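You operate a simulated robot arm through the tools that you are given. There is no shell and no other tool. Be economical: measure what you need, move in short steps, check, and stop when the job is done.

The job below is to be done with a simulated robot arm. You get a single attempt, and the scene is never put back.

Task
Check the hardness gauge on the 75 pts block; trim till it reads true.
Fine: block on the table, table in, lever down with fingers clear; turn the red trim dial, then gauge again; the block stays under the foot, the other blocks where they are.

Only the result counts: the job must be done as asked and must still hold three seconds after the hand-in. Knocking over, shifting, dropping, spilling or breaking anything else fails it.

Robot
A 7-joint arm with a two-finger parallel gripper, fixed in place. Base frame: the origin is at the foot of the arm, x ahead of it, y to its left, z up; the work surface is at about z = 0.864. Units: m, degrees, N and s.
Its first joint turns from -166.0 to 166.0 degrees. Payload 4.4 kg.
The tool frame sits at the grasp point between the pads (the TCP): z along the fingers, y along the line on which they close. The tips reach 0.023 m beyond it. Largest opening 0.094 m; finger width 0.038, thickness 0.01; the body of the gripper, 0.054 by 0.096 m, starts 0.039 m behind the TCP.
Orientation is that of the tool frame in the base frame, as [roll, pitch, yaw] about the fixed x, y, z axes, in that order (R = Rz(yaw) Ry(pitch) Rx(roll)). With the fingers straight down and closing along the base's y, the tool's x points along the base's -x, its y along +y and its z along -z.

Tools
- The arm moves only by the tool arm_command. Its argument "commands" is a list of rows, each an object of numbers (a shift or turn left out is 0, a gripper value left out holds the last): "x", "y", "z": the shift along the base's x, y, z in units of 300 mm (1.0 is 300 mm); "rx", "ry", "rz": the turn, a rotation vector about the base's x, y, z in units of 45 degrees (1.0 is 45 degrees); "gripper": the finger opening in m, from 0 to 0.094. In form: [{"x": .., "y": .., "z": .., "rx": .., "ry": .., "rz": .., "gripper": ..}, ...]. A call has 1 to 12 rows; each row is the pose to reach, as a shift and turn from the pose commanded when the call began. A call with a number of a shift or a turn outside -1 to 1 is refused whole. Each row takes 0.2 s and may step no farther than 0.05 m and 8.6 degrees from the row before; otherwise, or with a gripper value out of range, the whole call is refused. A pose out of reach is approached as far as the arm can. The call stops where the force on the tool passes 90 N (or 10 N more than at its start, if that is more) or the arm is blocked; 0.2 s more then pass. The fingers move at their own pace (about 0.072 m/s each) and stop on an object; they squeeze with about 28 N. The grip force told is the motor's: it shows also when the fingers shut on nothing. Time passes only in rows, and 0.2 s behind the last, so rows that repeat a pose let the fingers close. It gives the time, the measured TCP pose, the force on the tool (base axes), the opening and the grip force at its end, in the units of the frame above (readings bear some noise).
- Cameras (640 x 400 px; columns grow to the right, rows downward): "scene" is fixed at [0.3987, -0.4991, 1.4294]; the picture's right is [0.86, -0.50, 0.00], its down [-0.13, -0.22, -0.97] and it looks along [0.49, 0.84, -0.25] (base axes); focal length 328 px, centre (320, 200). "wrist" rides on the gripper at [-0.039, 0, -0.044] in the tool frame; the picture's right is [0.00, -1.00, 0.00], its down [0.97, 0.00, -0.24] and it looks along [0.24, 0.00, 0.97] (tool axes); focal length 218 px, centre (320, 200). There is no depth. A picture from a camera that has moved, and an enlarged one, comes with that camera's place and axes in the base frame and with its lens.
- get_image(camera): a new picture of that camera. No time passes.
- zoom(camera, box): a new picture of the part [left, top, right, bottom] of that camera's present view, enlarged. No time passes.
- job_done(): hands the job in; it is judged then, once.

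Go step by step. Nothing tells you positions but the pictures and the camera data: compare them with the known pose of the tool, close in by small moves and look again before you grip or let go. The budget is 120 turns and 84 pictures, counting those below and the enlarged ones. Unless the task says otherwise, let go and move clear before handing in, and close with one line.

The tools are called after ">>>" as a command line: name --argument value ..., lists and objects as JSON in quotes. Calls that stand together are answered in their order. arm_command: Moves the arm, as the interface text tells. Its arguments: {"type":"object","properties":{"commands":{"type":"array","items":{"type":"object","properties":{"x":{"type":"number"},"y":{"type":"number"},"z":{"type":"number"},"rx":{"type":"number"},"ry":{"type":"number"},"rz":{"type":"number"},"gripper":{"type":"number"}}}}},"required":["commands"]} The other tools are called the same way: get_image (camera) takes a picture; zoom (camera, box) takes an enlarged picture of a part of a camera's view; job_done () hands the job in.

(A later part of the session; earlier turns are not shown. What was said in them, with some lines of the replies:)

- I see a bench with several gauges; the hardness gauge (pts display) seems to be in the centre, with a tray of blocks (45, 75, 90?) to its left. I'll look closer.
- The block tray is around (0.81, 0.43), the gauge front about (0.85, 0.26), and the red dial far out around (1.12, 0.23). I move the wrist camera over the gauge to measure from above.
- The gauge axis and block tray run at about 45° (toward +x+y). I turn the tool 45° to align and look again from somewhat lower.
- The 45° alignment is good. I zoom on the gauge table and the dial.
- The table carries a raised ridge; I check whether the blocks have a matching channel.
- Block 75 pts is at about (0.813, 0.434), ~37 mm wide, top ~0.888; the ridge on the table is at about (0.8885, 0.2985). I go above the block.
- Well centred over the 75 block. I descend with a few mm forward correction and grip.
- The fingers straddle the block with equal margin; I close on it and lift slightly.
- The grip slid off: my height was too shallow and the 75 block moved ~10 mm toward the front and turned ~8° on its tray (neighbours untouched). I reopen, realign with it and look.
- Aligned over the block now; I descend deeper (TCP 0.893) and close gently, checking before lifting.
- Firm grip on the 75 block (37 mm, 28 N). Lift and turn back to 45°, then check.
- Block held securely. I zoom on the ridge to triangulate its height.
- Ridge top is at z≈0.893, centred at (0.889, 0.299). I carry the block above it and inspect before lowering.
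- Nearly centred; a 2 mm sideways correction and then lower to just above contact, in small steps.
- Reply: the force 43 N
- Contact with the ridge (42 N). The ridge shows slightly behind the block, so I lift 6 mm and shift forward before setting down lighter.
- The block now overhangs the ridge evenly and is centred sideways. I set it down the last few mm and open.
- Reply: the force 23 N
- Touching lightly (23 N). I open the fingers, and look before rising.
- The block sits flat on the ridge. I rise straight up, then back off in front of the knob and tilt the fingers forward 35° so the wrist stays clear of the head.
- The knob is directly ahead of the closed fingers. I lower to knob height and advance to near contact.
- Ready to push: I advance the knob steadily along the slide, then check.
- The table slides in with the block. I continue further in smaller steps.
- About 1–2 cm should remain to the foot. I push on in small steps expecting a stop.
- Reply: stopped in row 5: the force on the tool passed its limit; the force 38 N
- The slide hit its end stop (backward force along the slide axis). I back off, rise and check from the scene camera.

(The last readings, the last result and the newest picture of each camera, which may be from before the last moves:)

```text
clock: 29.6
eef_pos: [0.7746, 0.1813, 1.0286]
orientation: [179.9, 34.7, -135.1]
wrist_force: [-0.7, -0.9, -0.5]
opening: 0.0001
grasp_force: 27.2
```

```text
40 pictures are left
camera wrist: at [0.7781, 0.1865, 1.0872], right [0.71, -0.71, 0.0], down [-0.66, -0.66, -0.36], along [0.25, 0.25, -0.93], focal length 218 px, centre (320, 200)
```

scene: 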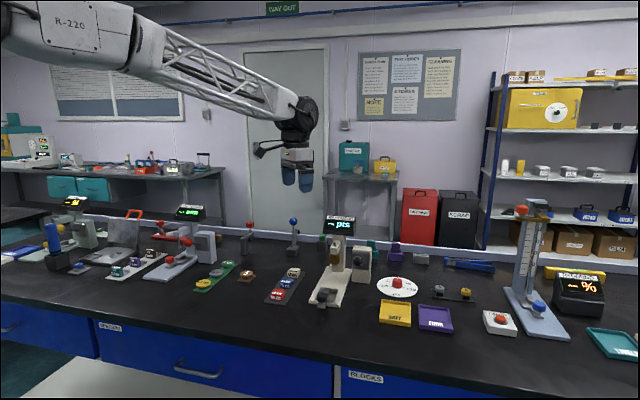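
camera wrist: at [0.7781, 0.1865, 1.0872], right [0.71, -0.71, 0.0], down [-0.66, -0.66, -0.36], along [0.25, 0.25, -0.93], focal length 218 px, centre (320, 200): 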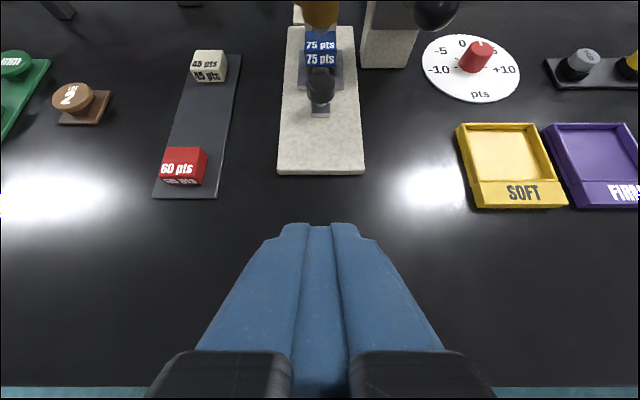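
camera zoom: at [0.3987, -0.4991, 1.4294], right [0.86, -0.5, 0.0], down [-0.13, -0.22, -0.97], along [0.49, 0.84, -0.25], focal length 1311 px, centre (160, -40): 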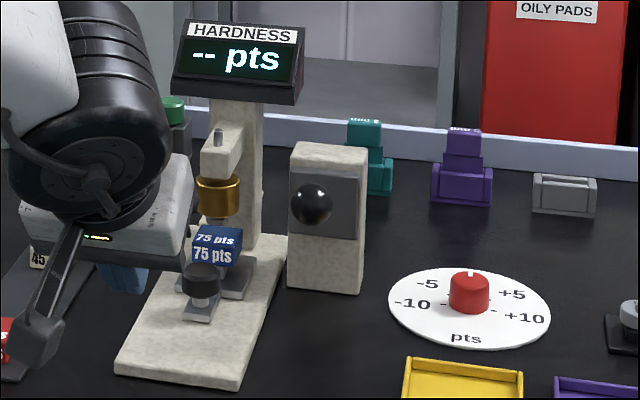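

The 75 block is under the foot. Next the lever ball at about (0.983, 0.268, 0.988): I approach it from above with closed fingers and less tilt, checking midway.

>>> arm_command --commands '[{"z": 0.14, "x": 0.05, "y": -0.05}, {"z": 0.16, "x": 0.15, "y": -0.1, "rx": -0.06, "ry": 0.06}, {"z": 0.16, "x": 0.25, "y": -0.05, "rx": -0.12, "ry": 0.12}, {"z": 0.16, "x": 0.35, "y": 0.02, "rx": -0.18, "ry": 0.18}, {"z": 0.16, "x": 0.45, "y": 0.08, "rx": -0.236, "ry": 0.236}, {"z": 0.16, "x": 0.544, "y": 0.139, "rx": -0.236, "ry": 0.236}, {"z": 0.16, "x": 0.544, "y": 0.139, "rx": -0.236, "ry": 0.236}]'

>>> get_image --camera "wrist"

>>> zoom --camera "scene" --box '[300, 190, 420, 290]'

```text
clock: 31.2
eef_pos: [0.9398, 0.2207, 1.076]
orientation: [179.9, 19.8, -134.9]
wrist_force: [0.1, 0.4, -0.2]
opening: 0.0
grasp_force: 28.3
```

```text
39 pictures are left
camera wrist: at [0.9544, 0.2368, 1.1295], right [0.71, -0.71, 0.0], down [-0.7, -0.7, -0.1], along [0.07, 0.07, -0.99], focal length 218 px, centre (320, 200)
```

wrist: 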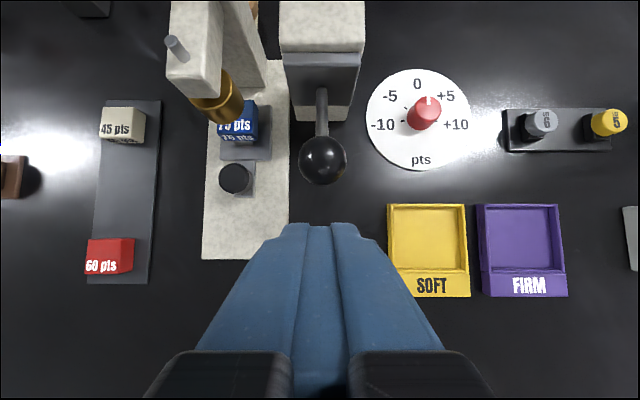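

```text
4.00 times, centred on (360, 240) of scene
camera zoom: at [0.3987, -0.4991, 1.4294], right [0.86, -0.5, 0.0], down [-0.13, -0.22, -0.97], along [0.49, 0.84, -0.25], focal length 1311 px, centre (160, 40)
```

zoom: 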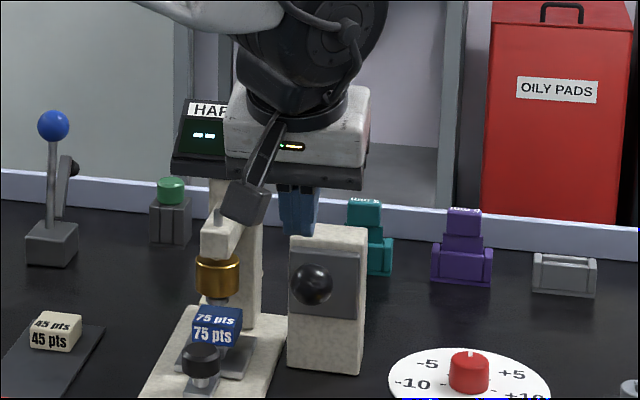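

The ball lies at f≈0.883 straight ahead of the fingers. I move over it and lower to near contact.

>>> arm_command --commands '[{"x": 0.05, "y": 0.05}, {"x": 0.1, "y": 0.1}, {"x": 0.13, "y": 0.13}, {"x": 0.13, "y": 0.13, "z": -0.06}, {"x": 0.13, "y": 0.13, "z": -0.12}, {"x": 0.13, "y": 0.13, "z": -0.12}]'

>>> zoom --camera "scene" --box '[300, 190, 420, 290]'

>>> get_image --camera "wrist"

```text
clock: 32.6
eef_pos: [0.9776, 0.2595, 1.0398]
orientation: [179.9, 20.0, -134.9]
wrist_force: [-0.1, -0.5, 1.2]
opening: 0.0001
grasp_force: 28.0
```

```text
4.00 times, centred on (360, 240) of scene
camera zoom: at [0.3987, -0.4991, 1.4294], right [0.86, -0.5, 0.0], down [-0.13, -0.22, -0.97], along [0.49, 0.84, -0.25], focal length 1311 px, centre (160, 40)
```

zoom: 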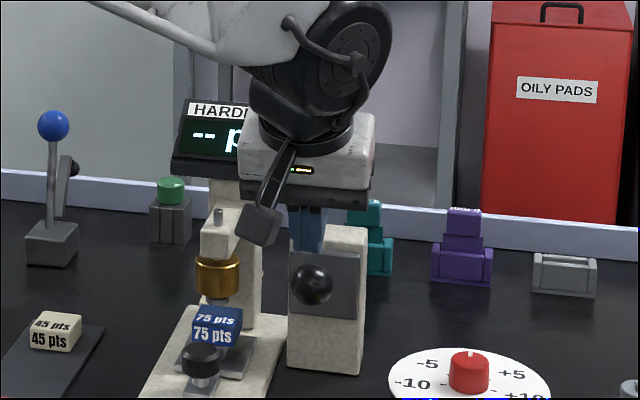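

```text
36 pictures are left
camera wrist: at [0.9924, 0.2758, 1.0932], right [0.71, -0.71, 0.0], down [-0.7, -0.7, -0.1], along [0.07, 0.07, -0.99], focal length 218 px, centre (320, 200)
```

wrist: 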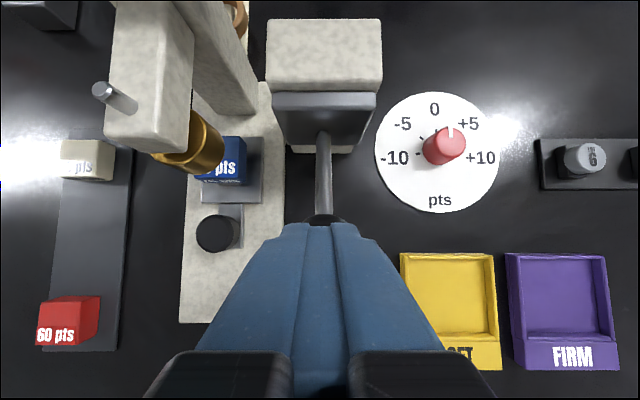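

Fingers are right above the ball. I press down in small steps.

>>> arm_command --commands '[{"z": -0.03}, {"z": -0.06}, {"z": -0.09}, {"z": -0.12}, {"z": -0.15}, {"z": -0.18}, {"z": -0.18}]'

>>> zoom --camera "scene" --box '[300, 190, 420, 290]'

```text
clock: 34.2
eef_pos: [0.9778, 0.2605, 0.9863]
orientation: [179.9, 19.9, -135.1]
wrist_force: [1.1, 0.8, 2.4]
opening: 0.0005
grasp_force: 28.4
```

```text
4.00 times, centred on (360, 240) of scene
camera zoom: at [0.3987, -0.4991, 1.4294], right [0.86, -0.5, 0.0], down [-0.13, -0.22, -0.97], along [0.49, 0.84, -0.25], focal length 1311 px, centre (160, 40)
```

zoom: 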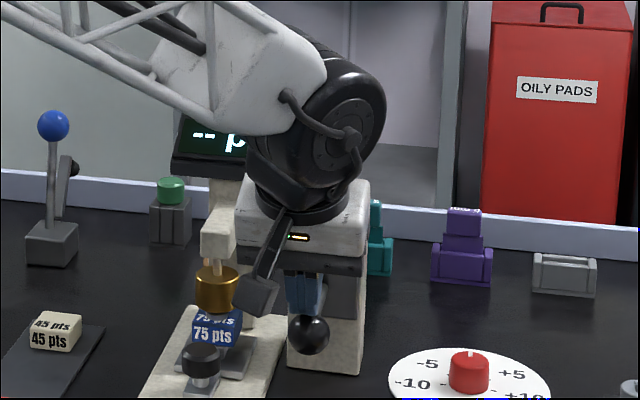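

The lever goes down and the foot descends. Continue gently until it bottoms out.

>>> arm_command --commands '[{"z": -0.02}, {"z": -0.04}, {"z": -0.06}, {"z": -0.08}, {"z": -0.08}]'

>>> zoom --camera "scene" --box '[300, 190, 420, 290]'

```text
clock: 35.4
eef_pos: [0.9769, 0.2606, 0.9623]
orientation: [179.8, 20.0, -135.0]
wrist_force: [0.8, -0.3, 3.0]
opening: 0.0001
grasp_force: 28.4
```

```text
4.00 times, centred on (360, 240) of scene
camera zoom: at [0.3987, -0.4991, 1.4294], right [0.86, -0.5, 0.0], down [-0.13, -0.22, -0.97], along [0.49, 0.84, -0.25], focal length 1311 px, centre (160, 40)
```

zoom: 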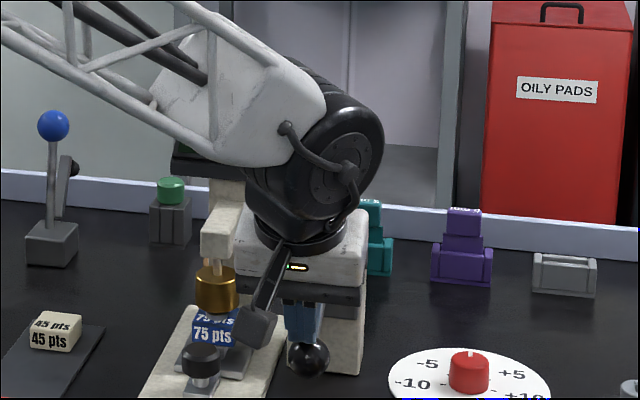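

Still moving freely (3 N). Continue down.

>>> arm_command --commands '[{"z": -0.015}, {"z": -0.03}, {"z": -0.045}, {"z": -0.06}, {"z": -0.06}]'

>>> zoom --camera "scene" --box '[300, 190, 420, 290]'

```text
clock: 36.6
eef_pos: [0.9774, 0.2615, 0.9506]
orientation: [-179.9, 20.0, -135.0]
wrist_force: [-35.6, -3.8, 64.3]
opening: 0.0
grasp_force: 28.2
```

```text
4.00 times, centred on (360, 240) of scene
camera zoom: at [0.3987, -0.4991, 1.4294], right [0.86, -0.5, 0.0], down [-0.13, -0.22, -0.97], along [0.49, 0.84, -0.25], focal length 1311 px, centre (160, 40)
```

zoom: 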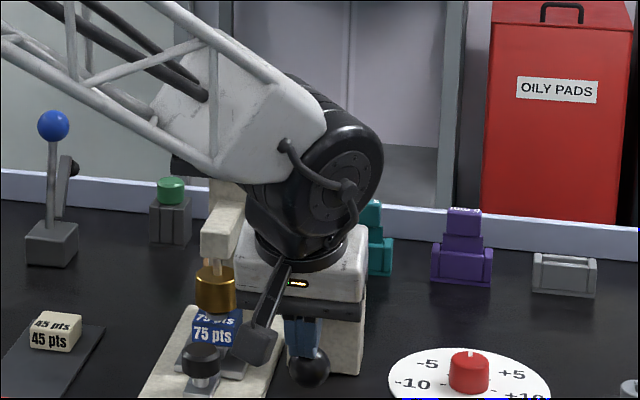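

The lever bottomed out (64 N). I lift the fingers clear and read the display.

>>> arm_command --commands '[{"z": 0.03}, {"z": 0.1}, {"z": 0.2}, {"z": 0.3}, {"z": 0.3, "x": -0.1, "y": -0.1}, {"z": 0.3, "x": -0.2, "y": -0.2}, {"z": 0.3, "x": -0.3, "y": -0.3}, {"z": 0.3, "x": -0.3, "y": -0.3}]'

>>> zoom --camera "scene" --box '[290, 200, 430, 310]'

>>> get_image --camera "wrist"

```text
clock: 38.4
eef_pos: [0.8874, 0.1717, 1.0323]
orientation: [179.9, 19.8, -135.1]
wrist_force: [0.3, -0.3, -0.3]
opening: 0.0001
grasp_force: 28.2
```

```text
3.64 times, centred on (360, 255) of scene
camera zoom: at [0.3987, -0.4991, 1.4294], right [0.86, -0.5, 0.0], down [-0.13, -0.22, -0.97], along [0.49, 0.84, -0.25], focal length 1192 px, centre (174, 0)
```

zoom: 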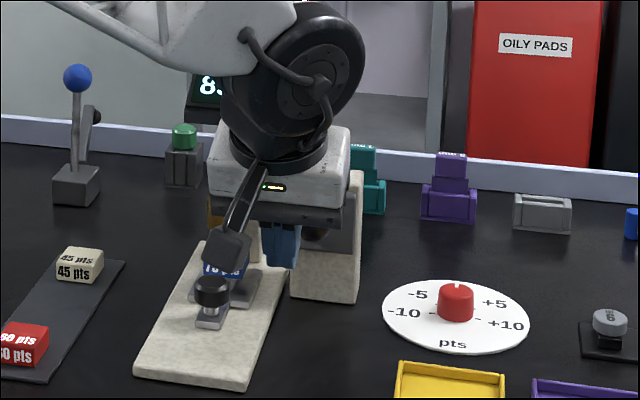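

```text
31 pictures are left
camera wrist: at [0.9017, 0.1871, 1.0866], right [0.71, -0.71, 0.0], down [-0.7, -0.7, -0.1], along [0.07, 0.07, -0.99], focal length 218 px, centre (320, 200)
```

wrist: 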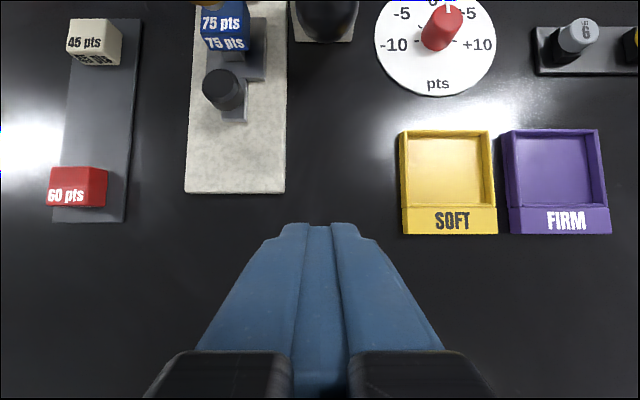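

The display shows a reading starting with "8", but the arm blocks it. I move the arm left to read it.

>>> arm_command --commands '[{"x": -0.07, "y": 0.09, "z": 0.05}, {"x": -0.15, "y": 0.2, "z": 0.1}, {"x": -0.22, "y": 0.32, "z": 0.15}, {"x": -0.3, "y": 0.44, "z": 0.2}, {"x": -0.38, "y": 0.56, "z": 0.25}, {"x": -0.457, "y": 0.68, "z": 0.3}, {"x": -0.457, "y": 0.68, "z": 0.3}]'

>>> zoom --camera "scene" --box '[300, 205, 430, 300]'

>>> zoom --camera "scene" --box '[370, 260, 430, 310]'

```text
clock: 40.0
eef_pos: [0.7506, 0.3751, 1.1222]
orientation: [179.9, 19.7, -135.1]
wrist_force: [0.2, -0.1, -0.4]
opening: 0.0
grasp_force: 28.1
```

```text
4.21 times, centred on (365, 252) of scene
camera zoom: at [0.3987, -0.4991, 1.4294], right [0.86, -0.5, 0.0], down [-0.13, -0.22, -0.97], along [0.49, 0.84, -0.25], focal length 1380 px, centre (130, -21)
```

zoom: 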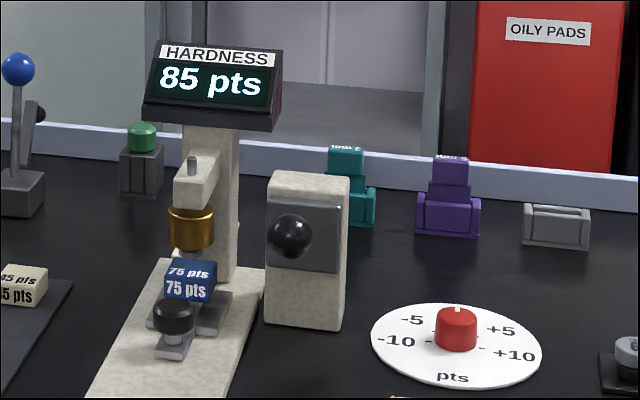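

```text
8.00 times, centred on (400, 285) of scene
camera zoom: at [0.3987, -0.4991, 1.4294], right [0.86, -0.5, 0.0], down [-0.13, -0.22, -0.97], along [0.49, 0.84, -0.25], focal length 2622 px, centre (-320, -480)
```

zoom: 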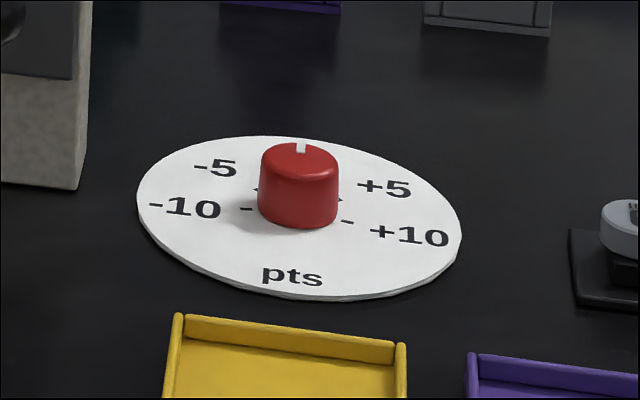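

The gauge reads 85 on the 75 pts block with the dial at 0, so the trim needs to go to about −10 (counter-clockwise). The dial at (1.132, 0.241), knob top z≈0.889, is far out, so I go to its side and test the reach with a tilted tool.

>>> arm_command --commands '[{"x": 0.07, "y": -0.12, "rz": -0.11}, {"x": 0.15, "y": -0.24, "rz": -0.22}, {"x": 0.24, "y": -0.36, "rz": -0.33}, {"x": 0.33, "y": -0.48, "rz": -0.44}, {"x": 0.42, "y": -0.6, "rz": -0.55}, {"x": 0.5, "y": -0.71, "rz": -0.667}, {"x": 0.62, "y": -0.7, "rz": -0.667}, {"x": 0.76, "y": -0.66, "rz": -0.667}, {"x": 0.9, "y": -0.61, "rz": -0.667}, {"x": 0.9, "y": -0.61, "rz": -0.667}]'

>>> get_image --camera "wrist"

```text
clock: 42.2
eef_pos: [1.0216, 0.194, 1.1248]
orientation: [179.9, 19.8, -165.0]
wrist_force: [-0.5, 0.1, 0.3]
opening: 0.0
grasp_force: 27.9
```

```text
28 pictures are left
camera wrist: at [1.0422, 0.1997, 1.1792], right [0.26, -0.97, 0.0], down [-0.96, -0.26, -0.1], along [0.1, 0.03, -0.99], focal length 218 px, centre (320, 200)
```

wrist: 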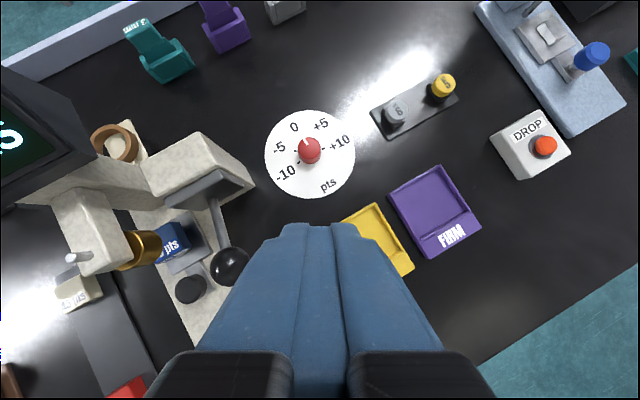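

The ±10 marks sit ±90° from 0, so −10 means a quarter turn counter-clockwise. To stay clear of the lever ball I use a heading of ~30° and a 45° tilt.

>>> arm_command --commands '[{"rz": 0.11, "y": -0.03}, {"rz": 0.22, "y": -0.06}, {"rz": 0.333, "y": -0.1}, {"rz": 0.333, "y": -0.1}]'

>>> arm_command --commands '[{"rx": 0.07, "ry": -0.12, "z": -0.08}, {"rx": 0.14, "ry": -0.24, "z": -0.16, "x": 0.03, "y": 0.02}, {"rx": 0.21, "ry": -0.36, "z": -0.24, "x": 0.06, "y": 0.04}, {"rx": 0.278, "ry": -0.4815, "z": -0.32, "x": 0.1, "y": 0.06}, {"rx": 0.278, "ry": -0.4815, "z": -0.4, "x": 0.14, "y": 0.08}, {"rx": 0.278, "ry": -0.4815, "z": -0.43, "x": 0.2, "y": 0.1}, {"rx": 0.278, "ry": -0.4815, "z": -0.43, "x": 0.26, "y": 0.12}, {"rx": 0.278, "ry": -0.4815, "z": -0.43, "x": 0.26, "y": 0.12}]'

>>> get_image --camera "wrist"

>>> zoom --camera "scene" --box '[300, 180, 460, 320]'

```text
clock: 43.2
eef_pos: [1.0198, 0.162, 1.1249]
orientation: [179.9, 19.7, -150.1]
wrist_force: [0.2, 0.3, 0.8]
opening: 0.0
grasp_force: 27.7
```

```text
clock: 45.0
eef_pos: [1.0982, 0.1961, 0.996]
orientation: [179.9, 44.9, -150.1]
wrist_force: [-0.4, 0.0, 0.0]
opening: 0.0
grasp_force: 27.7
```

```text
27 pictures are left
camera wrist: at [1.094, 0.1955, 1.0534], right [0.5, -0.87, 0.0], down [-0.74, -0.43, -0.51], along [0.45, 0.26, -0.86], focal length 218 px, centre (320, 200)
```

wrist: 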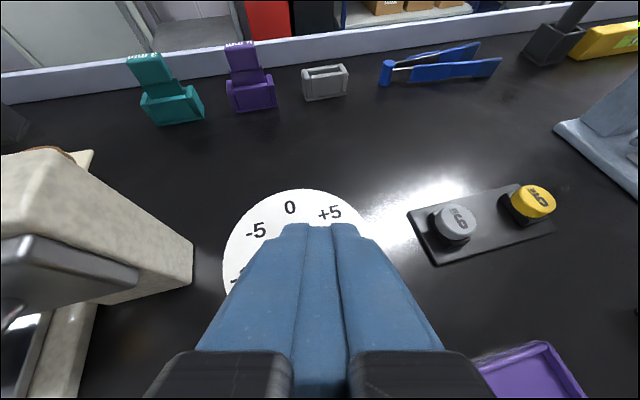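

```text
2.86 times, centred on (380, 250) of scene
camera zoom: at [0.3987, -0.4991, 1.4294], right [0.86, -0.5, 0.0], down [-0.13, -0.22, -0.97], along [0.49, 0.84, -0.25], focal length 936 px, centre (149, 57)
```

zoom: 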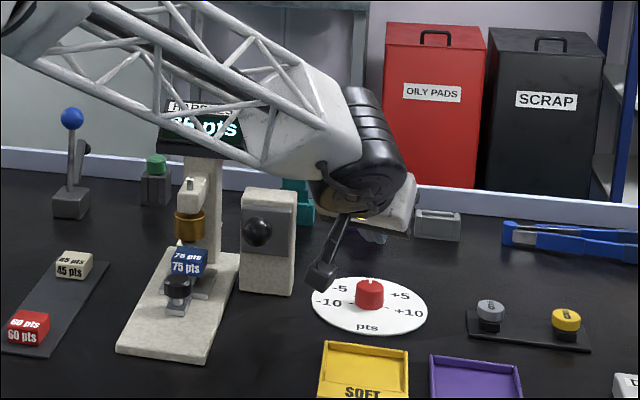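

The reach works. To keep the side camera stalk off the tray I reduce tilt to 35° over the dial, with fingers opened.

>>> arm_command --commands '[{"x": 0.03, "y": 0.045, "rx": -0.04, "ry": 0.065, "gripper": 0.06}, {"x": 0.06, "y": 0.09, "rx": -0.08, "ry": 0.13, "gripper": 0.06}, {"x": 0.091, "y": 0.135, "rx": -0.111, "ry": 0.1925, "gripper": 0.06}, {"x": 0.091, "y": 0.135, "z": -0.12, "rx": -0.111, "ry": 0.1925, "gripper": 0.06}, {"x": 0.091, "y": 0.135, "z": -0.12, "rx": -0.111, "ry": 0.1925, "gripper": 0.06}]'

>>> get_image --camera "wrist"

```text
clock: 46.2
eef_pos: [1.1268, 0.2387, 0.9575]
orientation: [179.9, 34.8, -150.1]
wrist_force: [-0.2, -0.4, 0.6]
opening: 0.0601
grasp_force: 0.0
```

```text
25 pictures are left
camera wrist: at [1.1316, 0.2424, 1.0154], right [0.5, -0.87, 0.0], down [-0.81, -0.47, -0.36], along [0.31, 0.18, -0.93], focal length 218 px, centre (320, 200)
```

wrist: 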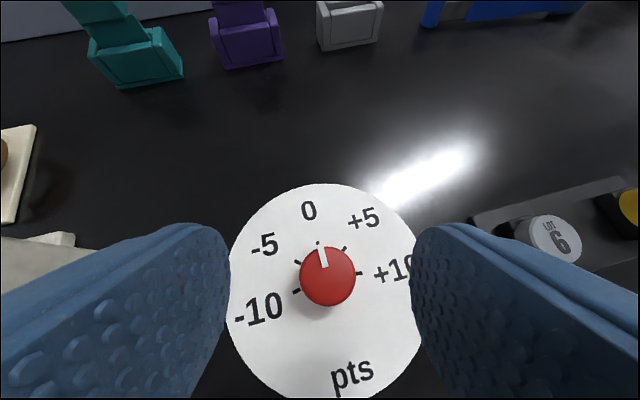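

Reached at 35° tilt with the dial between the fingers. I shift 3 mm and lower around the knob.

>>> arm_command --commands '[{"x": 0.009, "y": -0.006, "z": -0.07}, {"x": 0.009, "y": -0.006, "z": -0.13}, {"x": 0.009, "y": -0.006, "z": -0.17}, {"x": 0.009, "y": -0.006, "z": -0.19}, {"x": 0.009, "y": -0.006, "z": -0.19}]'

>>> get_image --camera "wrist"

>>> zoom --camera "scene" --box '[320, 220, 440, 320]'

```text
clock: 47.4
eef_pos: [1.1287, 0.2361, 0.9005]
orientation: [179.9, 34.9, -150.1]
wrist_force: [0.3, -0.3, 0.6]
opening: 0.0599
grasp_force: 0.0
```

```text
24 pictures are left
camera wrist: at [1.1336, 0.2406, 0.9593], right [0.5, -0.87, 0.0], down [-0.81, -0.47, -0.36], along [0.31, 0.18, -0.93], focal length 218 px, centre (320, 200)
```

wrist: 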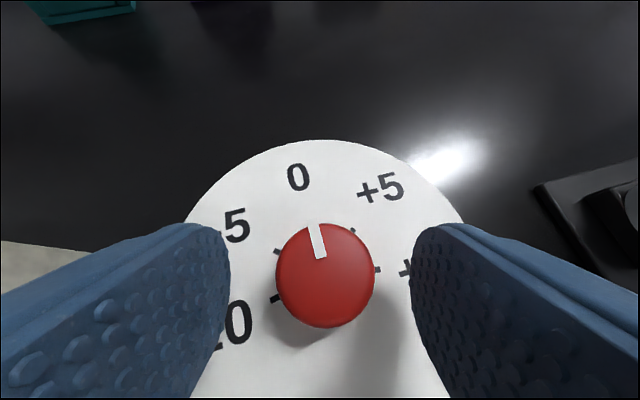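

```text
4.00 times, centred on (380, 270) of scene
camera zoom: at [0.3987, -0.4991, 1.4294], right [0.86, -0.5, 0.0], down [-0.13, -0.22, -0.97], along [0.49, 0.84, -0.25], focal length 1311 px, centre (80, -80)
```

zoom: 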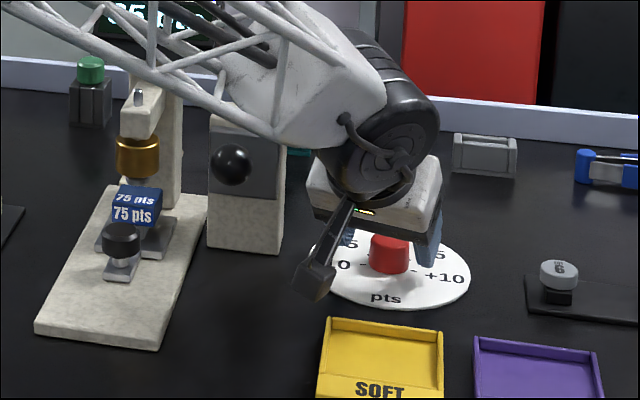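

Fingers straddle the knob symmetrically. I close on it and turn counter-clockwise 30° as a first stroke.

>>> arm_command --commands '[{"gripper": 0.02}, {"gripper": 0.02}, {"gripper": 0.02}, {"rz": 0.11, "x": 0.0015, "y": -0.002, "gripper": 0.02}, {"rz": 0.22, "x": 0.003, "y": -0.004, "gripper": 0.02}, {"rz": 0.33, "x": 0.005, "y": -0.006, "gripper": 0.02}, {"rz": 0.44, "x": 0.007, "y": -0.008, "gripper": 0.02}, {"rz": 0.55, "x": 0.009, "y": -0.009, "gripper": 0.02}, {"rz": 0.667, "x": 0.01, "y": -0.01, "gripper": 0.02}, {"rz": 0.667, "x": 0.01, "y": -0.01, "gripper": 0.02}]'

>>> get_image --camera "wrist"

```text
clock: 49.7
eef_pos: [1.1325, 0.2319, 0.9012]
orientation: [-179.9, 34.9, -120.1]
wrist_force: [18.7, -11.1, -6.9]
opening: 0.0319
grasp_force: 13.3
stopped in row 10: the force on the tool passed its limit (the readings are from after the stop); the commanded pose is now the measured one
```

```text
22 pictures are left
camera wrist: at [1.1352, 0.2375, 0.9596], right [0.86, -0.5, 0.0], down [-0.47, -0.81, -0.36], along [0.18, 0.31, -0.93], focal length 218 px, centre (320, 200)
```

wrist: 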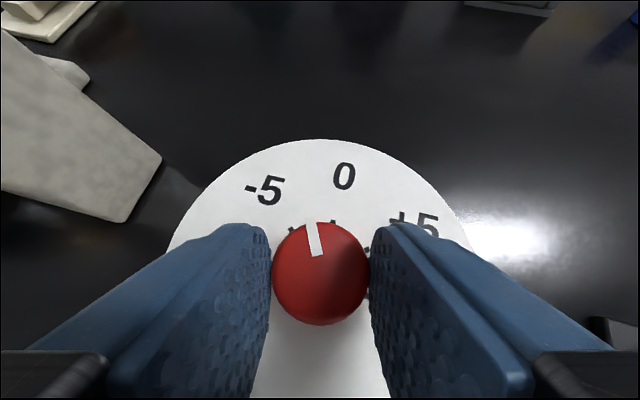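

The knob turned with the gripper. I open, swing back 40° around it, and take another picture before the second stroke.

>>> arm_command --commands '[{"gripper": 0.06}, {"gripper": 0.06}, {"rz": -0.18, "x": -0.003, "y": 0.004, "gripper": 0.06}, {"rz": -0.36, "x": -0.006, "y": 0.008, "gripper": 0.06}, {"rz": -0.54, "x": -0.009, "y": 0.012, "gripper": 0.06}, {"rz": -0.72, "x": -0.012, "y": 0.015, "gripper": 0.06}, {"rz": -0.889, "x": -0.015, "y": 0.018, "gripper": 0.06}, {"rz": -0.889, "x": -0.015, "y": 0.018, "gripper": 0.06}]'

>>> get_image --camera "wrist"

```text
clock: 51.5
eef_pos: [1.1278, 0.2372, 0.9014]
orientation: [-179.8, 34.9, -160.1]
wrist_force: [-0.2, -0.4, -0.1]
opening: 0.0599
grasp_force: 0.1
```

```text
21 pictures are left
camera wrist: at [1.1335, 0.2403, 0.9599], right [0.34, -0.94, 0.0], down [-0.88, -0.32, -0.36], along [0.34, 0.12, -0.93], focal length 218 px, centre (320, 200)
```

wrist: 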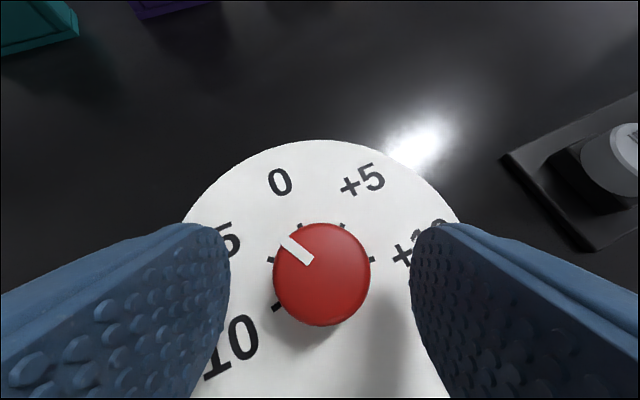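

The notch sits at about −3.3. Second stroke: grip and turn another 45°.

>>> arm_command --commands '[{"gripper": 0.02}, {"gripper": 0.02}, {"gripper": 0.02}, {"rz": 0.125, "x": 0.001, "y": -0.002, "gripper": 0.02}, {"rz": 0.25, "x": 0.003, "y": -0.005, "gripper": 0.02}, {"rz": 0.375, "x": 0.005, "y": -0.007, "gripper": 0.02}, {"rz": 0.5, "x": 0.007, "y": -0.009, "gripper": 0.02}, {"rz": 0.625, "x": 0.009, "y": -0.011, "gripper": 0.02}, {"rz": 0.75, "x": 0.011, "y": -0.012, "gripper": 0.02}, {"rz": 0.875, "x": 0.013, "y": -0.014, "gripper": 0.02}, {"rz": 1.0, "x": 0.015, "y": -0.015, "gripper": 0.02}]'

>>> arm_command --commands '[{"gripper": 0.06}, {"gripper": 0.06}, {"gripper": 0.06}]'

>>> get_image --camera "wrist"

```text
clock: 53.9
eef_pos: [1.1337, 0.2312, 0.9016]
orientation: [-179.9, 35.0, -114.9]
wrist_force: [53.0, -31.7, -12.7]
opening: 0.0323
grasp_force: 44.8
```

```text
clock: 54.7
eef_pos: [1.1324, 0.2318, 0.902]
orientation: [-180.0, 35.0, -115.1]
wrist_force: [-0.2, -0.3, 0.8]
opening: 0.0602
grasp_force: 0.3
```

```text
20 pictures are left
camera wrist: at [1.1342, 0.2397, 0.9603], right [0.91, -0.42, 0.0], down [-0.4, -0.85, -0.36], along [0.15, 0.32, -0.93], focal length 218 px, centre (320, 200)
```

wrist: 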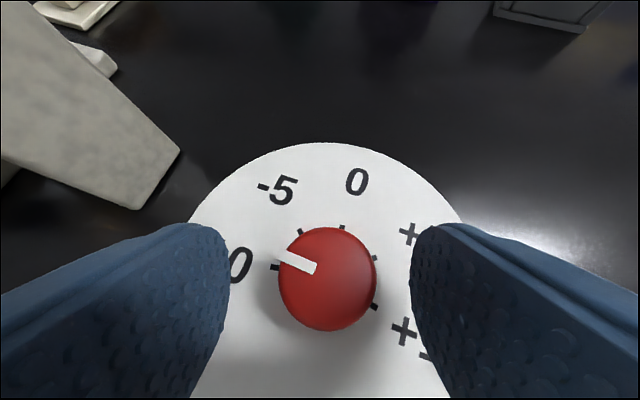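

The notch is close to −10. I zoom for a precise angle.

>>> zoom --camera "wrist" --box '[240, 200, 420, 350]'

```text
2.67 times, centred on (330, 275) of wrist
camera zoom: at [1.1342, 0.2397, 0.9603], right [0.91, -0.42, 0.0], down [-0.4, -0.85, -0.36], along [0.15, 0.32, -0.93], focal length 582 px, centre (293, 0)
```

zoom: 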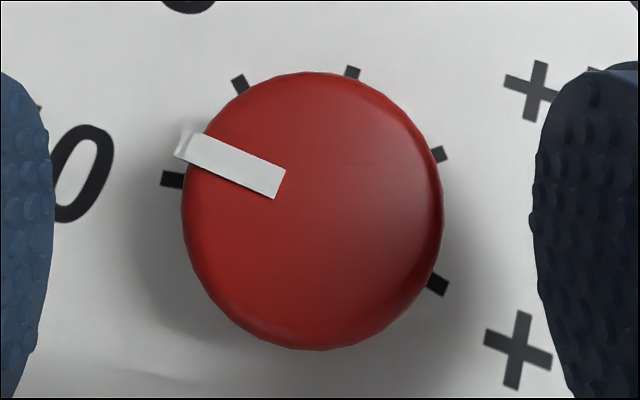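

The remaining turn is about 6–10°. I recentre 2 mm, grip and turn 8° more, then open and check.

>>> arm_command --commands '[{"x": 0.007, "y": -0.003, "gripper": 0.06}, {"x": 0.007, "y": -0.003, "gripper": 0.02}, {"x": 0.007, "y": -0.003, "gripper": 0.02}, {"x": 0.007, "y": -0.003, "gripper": 0.02}, {"rz": 0.09, "x": 0.009, "y": -0.003, "gripper": 0.02}, {"rz": 0.178, "x": 0.01, "y": -0.004, "gripper": 0.02}, {"rz": 0.178, "x": 0.01, "y": -0.004, "gripper": 0.02}]'

>>> arm_command --commands '[{"gripper": 0.06}, {"gripper": 0.06}, {"gripper": 0.06}]'

>>> zoom --camera "wrist" --box '[240, 200, 420, 350]'

```text
clock: 56.3
eef_pos: [1.1361, 0.2309, 0.9023]
orientation: [-180.0, 35.0, -107.2]
wrist_force: [0.1, -5.9, -5.7]
opening: 0.0316
grasp_force: 45.2
```

```text
clock: 57.1
eef_pos: [1.1361, 0.2305, 0.903]
orientation: [-180.0, 34.9, -107.1]
wrist_force: [-0.1, 0.1, 0.0]
opening: 0.0602
grasp_force: 0.0
```

```text
2.67 times, centred on (330, 275) of wrist
camera zoom: at [1.1365, 0.2389, 0.9604], right [0.96, -0.29, 0.0], down [-0.27, -0.89, -0.36], along [0.11, 0.34, -0.93], focal length 582 px, centre (293, 0)
```

zoom: 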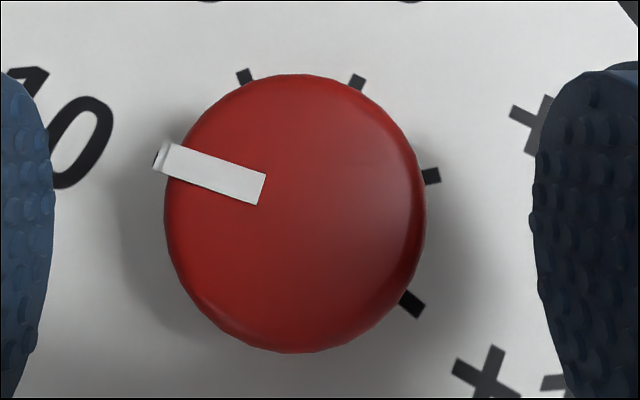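

Estimates now scatter around −10 (−10 to −11). I rise and view the dial from above for a better reading.

>>> arm_command --commands '[{"z": 0.08}, {"z": 0.2}, {"z": 0.34}, {"z": 0.34, "rz": -0.18, "gripper": 0.0}, {"z": 0.34, "rz": -0.36, "gripper": 0.0}, {"z": 0.4, "rz": -0.5, "x": -0.03, "y": -0.03, "gripper": 0.0}, {"z": 0.45, "rz": -0.62, "x": -0.1, "y": -0.1, "gripper": 0.0}, {"z": 0.45, "rz": -0.62, "x": -0.2, "y": -0.17, "gripper": 0.0}, {"z": 0.45, "rz": -0.62, "x": -0.2, "y": -0.17, "gripper": 0.0}]'

>>> get_image --camera "wrist"

```text
clock: 59.1
eef_pos: [1.0739, 0.1809, 1.0375]
orientation: [-179.9, 34.9, -134.9]
wrist_force: [0.3, -1.3, -0.5]
opening: 0.0
grasp_force: 28.2
```

```text
17 pictures are left
camera wrist: at [1.0781, 0.186, 1.0949], right [0.71, -0.71, 0.0], down [-0.66, -0.66, -0.36], along [0.25, 0.25, -0.93], focal length 218 px, centre (320, 200)
```

wrist: 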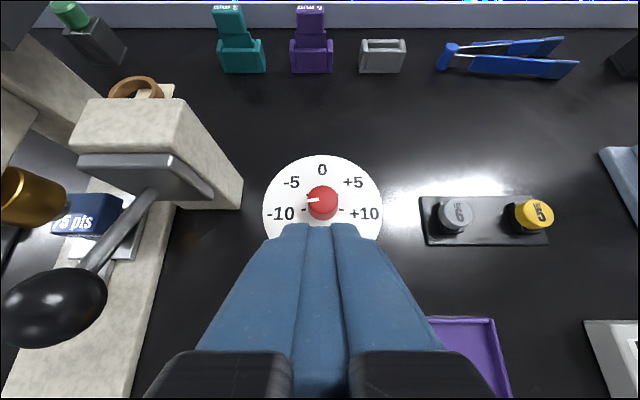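

>>> zoom --camera "wrist" --box '[260, 150, 390, 240]'

```text
4.44 times, centred on (325, 195) of wrist
camera zoom: at [1.0781, 0.186, 1.0949], right [0.71, -0.71, 0.0], down [-0.66, -0.66, -0.36], along [0.25, 0.25, -0.93], focal length 970 px, centre (298, 222)
```

zoom: 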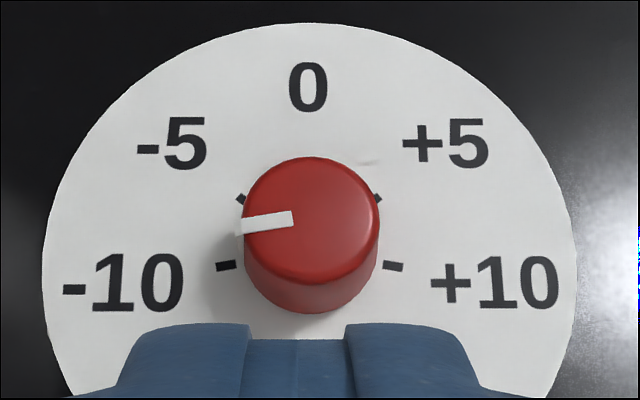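

With the whole scale in view the ±10 marks are really at about ±105–108°, and the notch is practically parallel to the −10 tick. Now I gauge again: back over the lever ball.

>>> arm_command --commands '[{"z": 0.14}, {"z": 0.14, "x": -0.06, "y": 0.05, "rx": -0.06, "ry": 0.06}, {"z": 0.14, "x": -0.13, "y": 0.1, "rx": -0.12, "ry": 0.12}, {"z": 0.14, "x": -0.2, "y": 0.16, "rx": -0.18, "ry": 0.18}, {"z": 0.14, "x": -0.26, "y": 0.21, "rx": -0.236, "ry": 0.236}, {"z": 0.14, "x": -0.321, "y": 0.264, "rx": -0.236, "ry": 0.236}, {"z": 0.07, "x": -0.321, "y": 0.264, "rx": -0.236, "ry": 0.236}, {"z": 0.01, "x": -0.321, "y": 0.264, "rx": -0.236, "ry": 0.236}, {"z": 0.01, "x": -0.321, "y": 0.264, "rx": -0.236, "ry": 0.236}]'

>>> get_image --camera "wrist"

```text
clock: 61.1
eef_pos: [0.9779, 0.262, 1.0401]
orientation: [-180.0, 19.9, -134.9]
wrist_force: [-0.9, 0.0, 0.9]
opening: 0.0001
grasp_force: 28.7
```

```text
15 pictures are left
camera wrist: at [0.9924, 0.2764, 1.0944], right [0.71, -0.71, 0.0], down [-0.7, -0.7, -0.1], along [0.07, 0.07, -0.99], focal length 218 px, centre (320, 200)
```

wrist: 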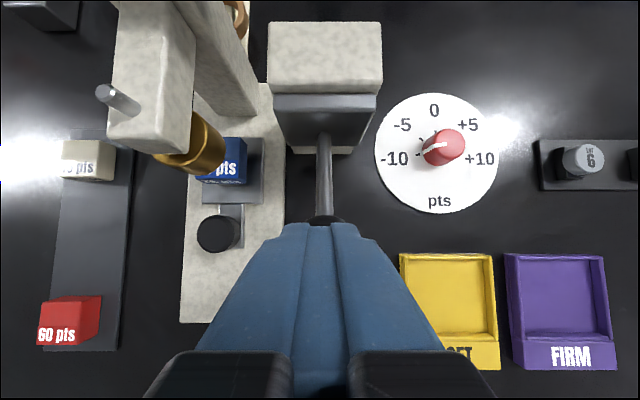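

Same pose as before over the ball. I press the lever down to its stop and lift off.

>>> arm_command --commands '[{"z": -0.03}, {"z": -0.06}, {"z": -0.09}, {"z": -0.12}, {"z": -0.15}, {"z": -0.18}, {"z": -0.21}, {"z": -0.24}, {"z": -0.265}, {"z": -0.285}, {"z": -0.305}, {"z": -0.305}]'

>>> arm_command --commands '[{"z": -0.015}, {"z": -0.015}, {"z": 0.03}, {"z": 0.1}, {"z": 0.2}, {"z": 0.3}, {"z": 0.3, "x": -0.1, "y": -0.1}, {"z": 0.3, "x": -0.2, "y": -0.2}, {"z": 0.3, "x": -0.3, "y": -0.3}, {"z": 0.3, "x": -0.4, "y": -0.4}, {"z": 0.3, "x": -0.5, "y": -0.5}]'

>>> zoom --camera "scene" --box '[300, 190, 430, 300]'

```text
clock: 63.7
eef_pos: [0.9793, 0.2612, 0.9517]
orientation: [-179.9, 20.0, -134.9]
wrist_force: [-9.2, -7.8, 26.2]
opening: 0.0
grasp_force: 28.0
```

```text
clock: 66.1
eef_pos: [0.8291, 0.11, 1.0382]
orientation: [180.0, 19.9, -135.0]
wrist_force: [-0.3, 0.0, 0.8]
opening: 0.0
grasp_force: 27.9
```

```text
3.64 times, centred on (365, 245) of scene
camera zoom: at [0.3987, -0.4991, 1.4294], right [0.86, -0.5, 0.0], down [-0.13, -0.22, -0.97], along [0.49, 0.84, -0.25], focal length 1192 px, centre (156, 36)
```

zoom: 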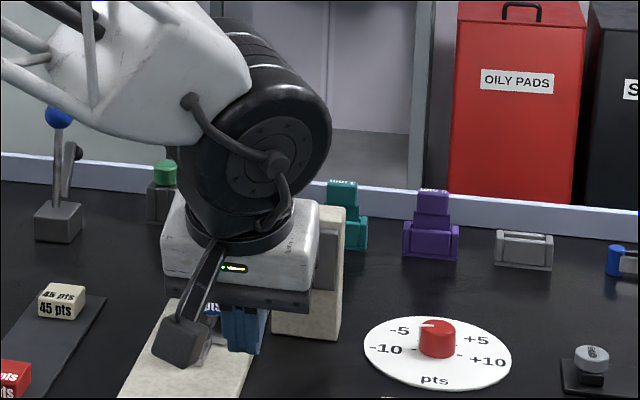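

The arm blocks the display; I move left as before to read it.

>>> arm_command --commands '[{"x": -0.04, "y": 0.13, "z": 0.05}, {"x": -0.08, "y": 0.27, "z": 0.1}, {"x": -0.12, "y": 0.41, "z": 0.15}, {"x": -0.17, "y": 0.55, "z": 0.2}, {"x": -0.22, "y": 0.69, "z": 0.25}, {"x": -0.262, "y": 0.82, "z": 0.28}, {"x": -0.262, "y": 0.883, "z": 0.28}, {"x": -0.262, "y": 0.883, "z": 0.28}]'

>>> zoom --camera "scene" --box '[300, 205, 430, 300]'

```text
clock: 67.9
eef_pos: [0.7505, 0.3749, 1.1214]
orientation: [-180.0, 20.0, -135.0]
wrist_force: [0.0, 0.3, -0.3]
opening: 0.0
grasp_force: 28.0
```

```text
4.21 times, centred on (365, 252) of scene
camera zoom: at [0.3987, -0.4991, 1.4294], right [0.86, -0.5, 0.0], down [-0.13, -0.22, -0.97], along [0.49, 0.84, -0.25], focal length 1380 px, centre (130, -21)
```

zoom: 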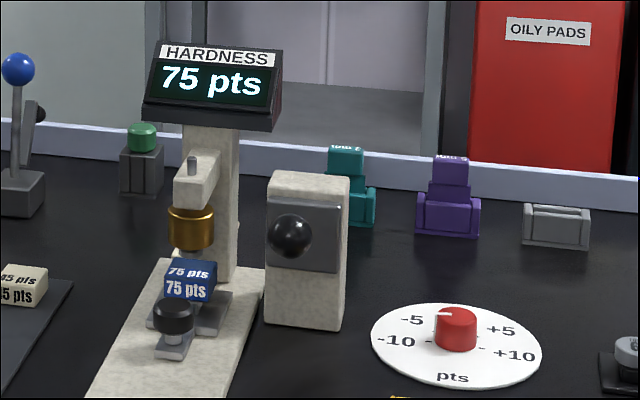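

The gauge now reads 75 on the 75 pts block. The block is still under the foot, the other blocks haven't moved, and the arm is clear, so I hand in.

>>> job_done

```text
The job is handed in.
```

The hardness gauge first read 85 on the 75 pts block. I turned the red trim dial to about −10, gauged again, and it now reads 75.
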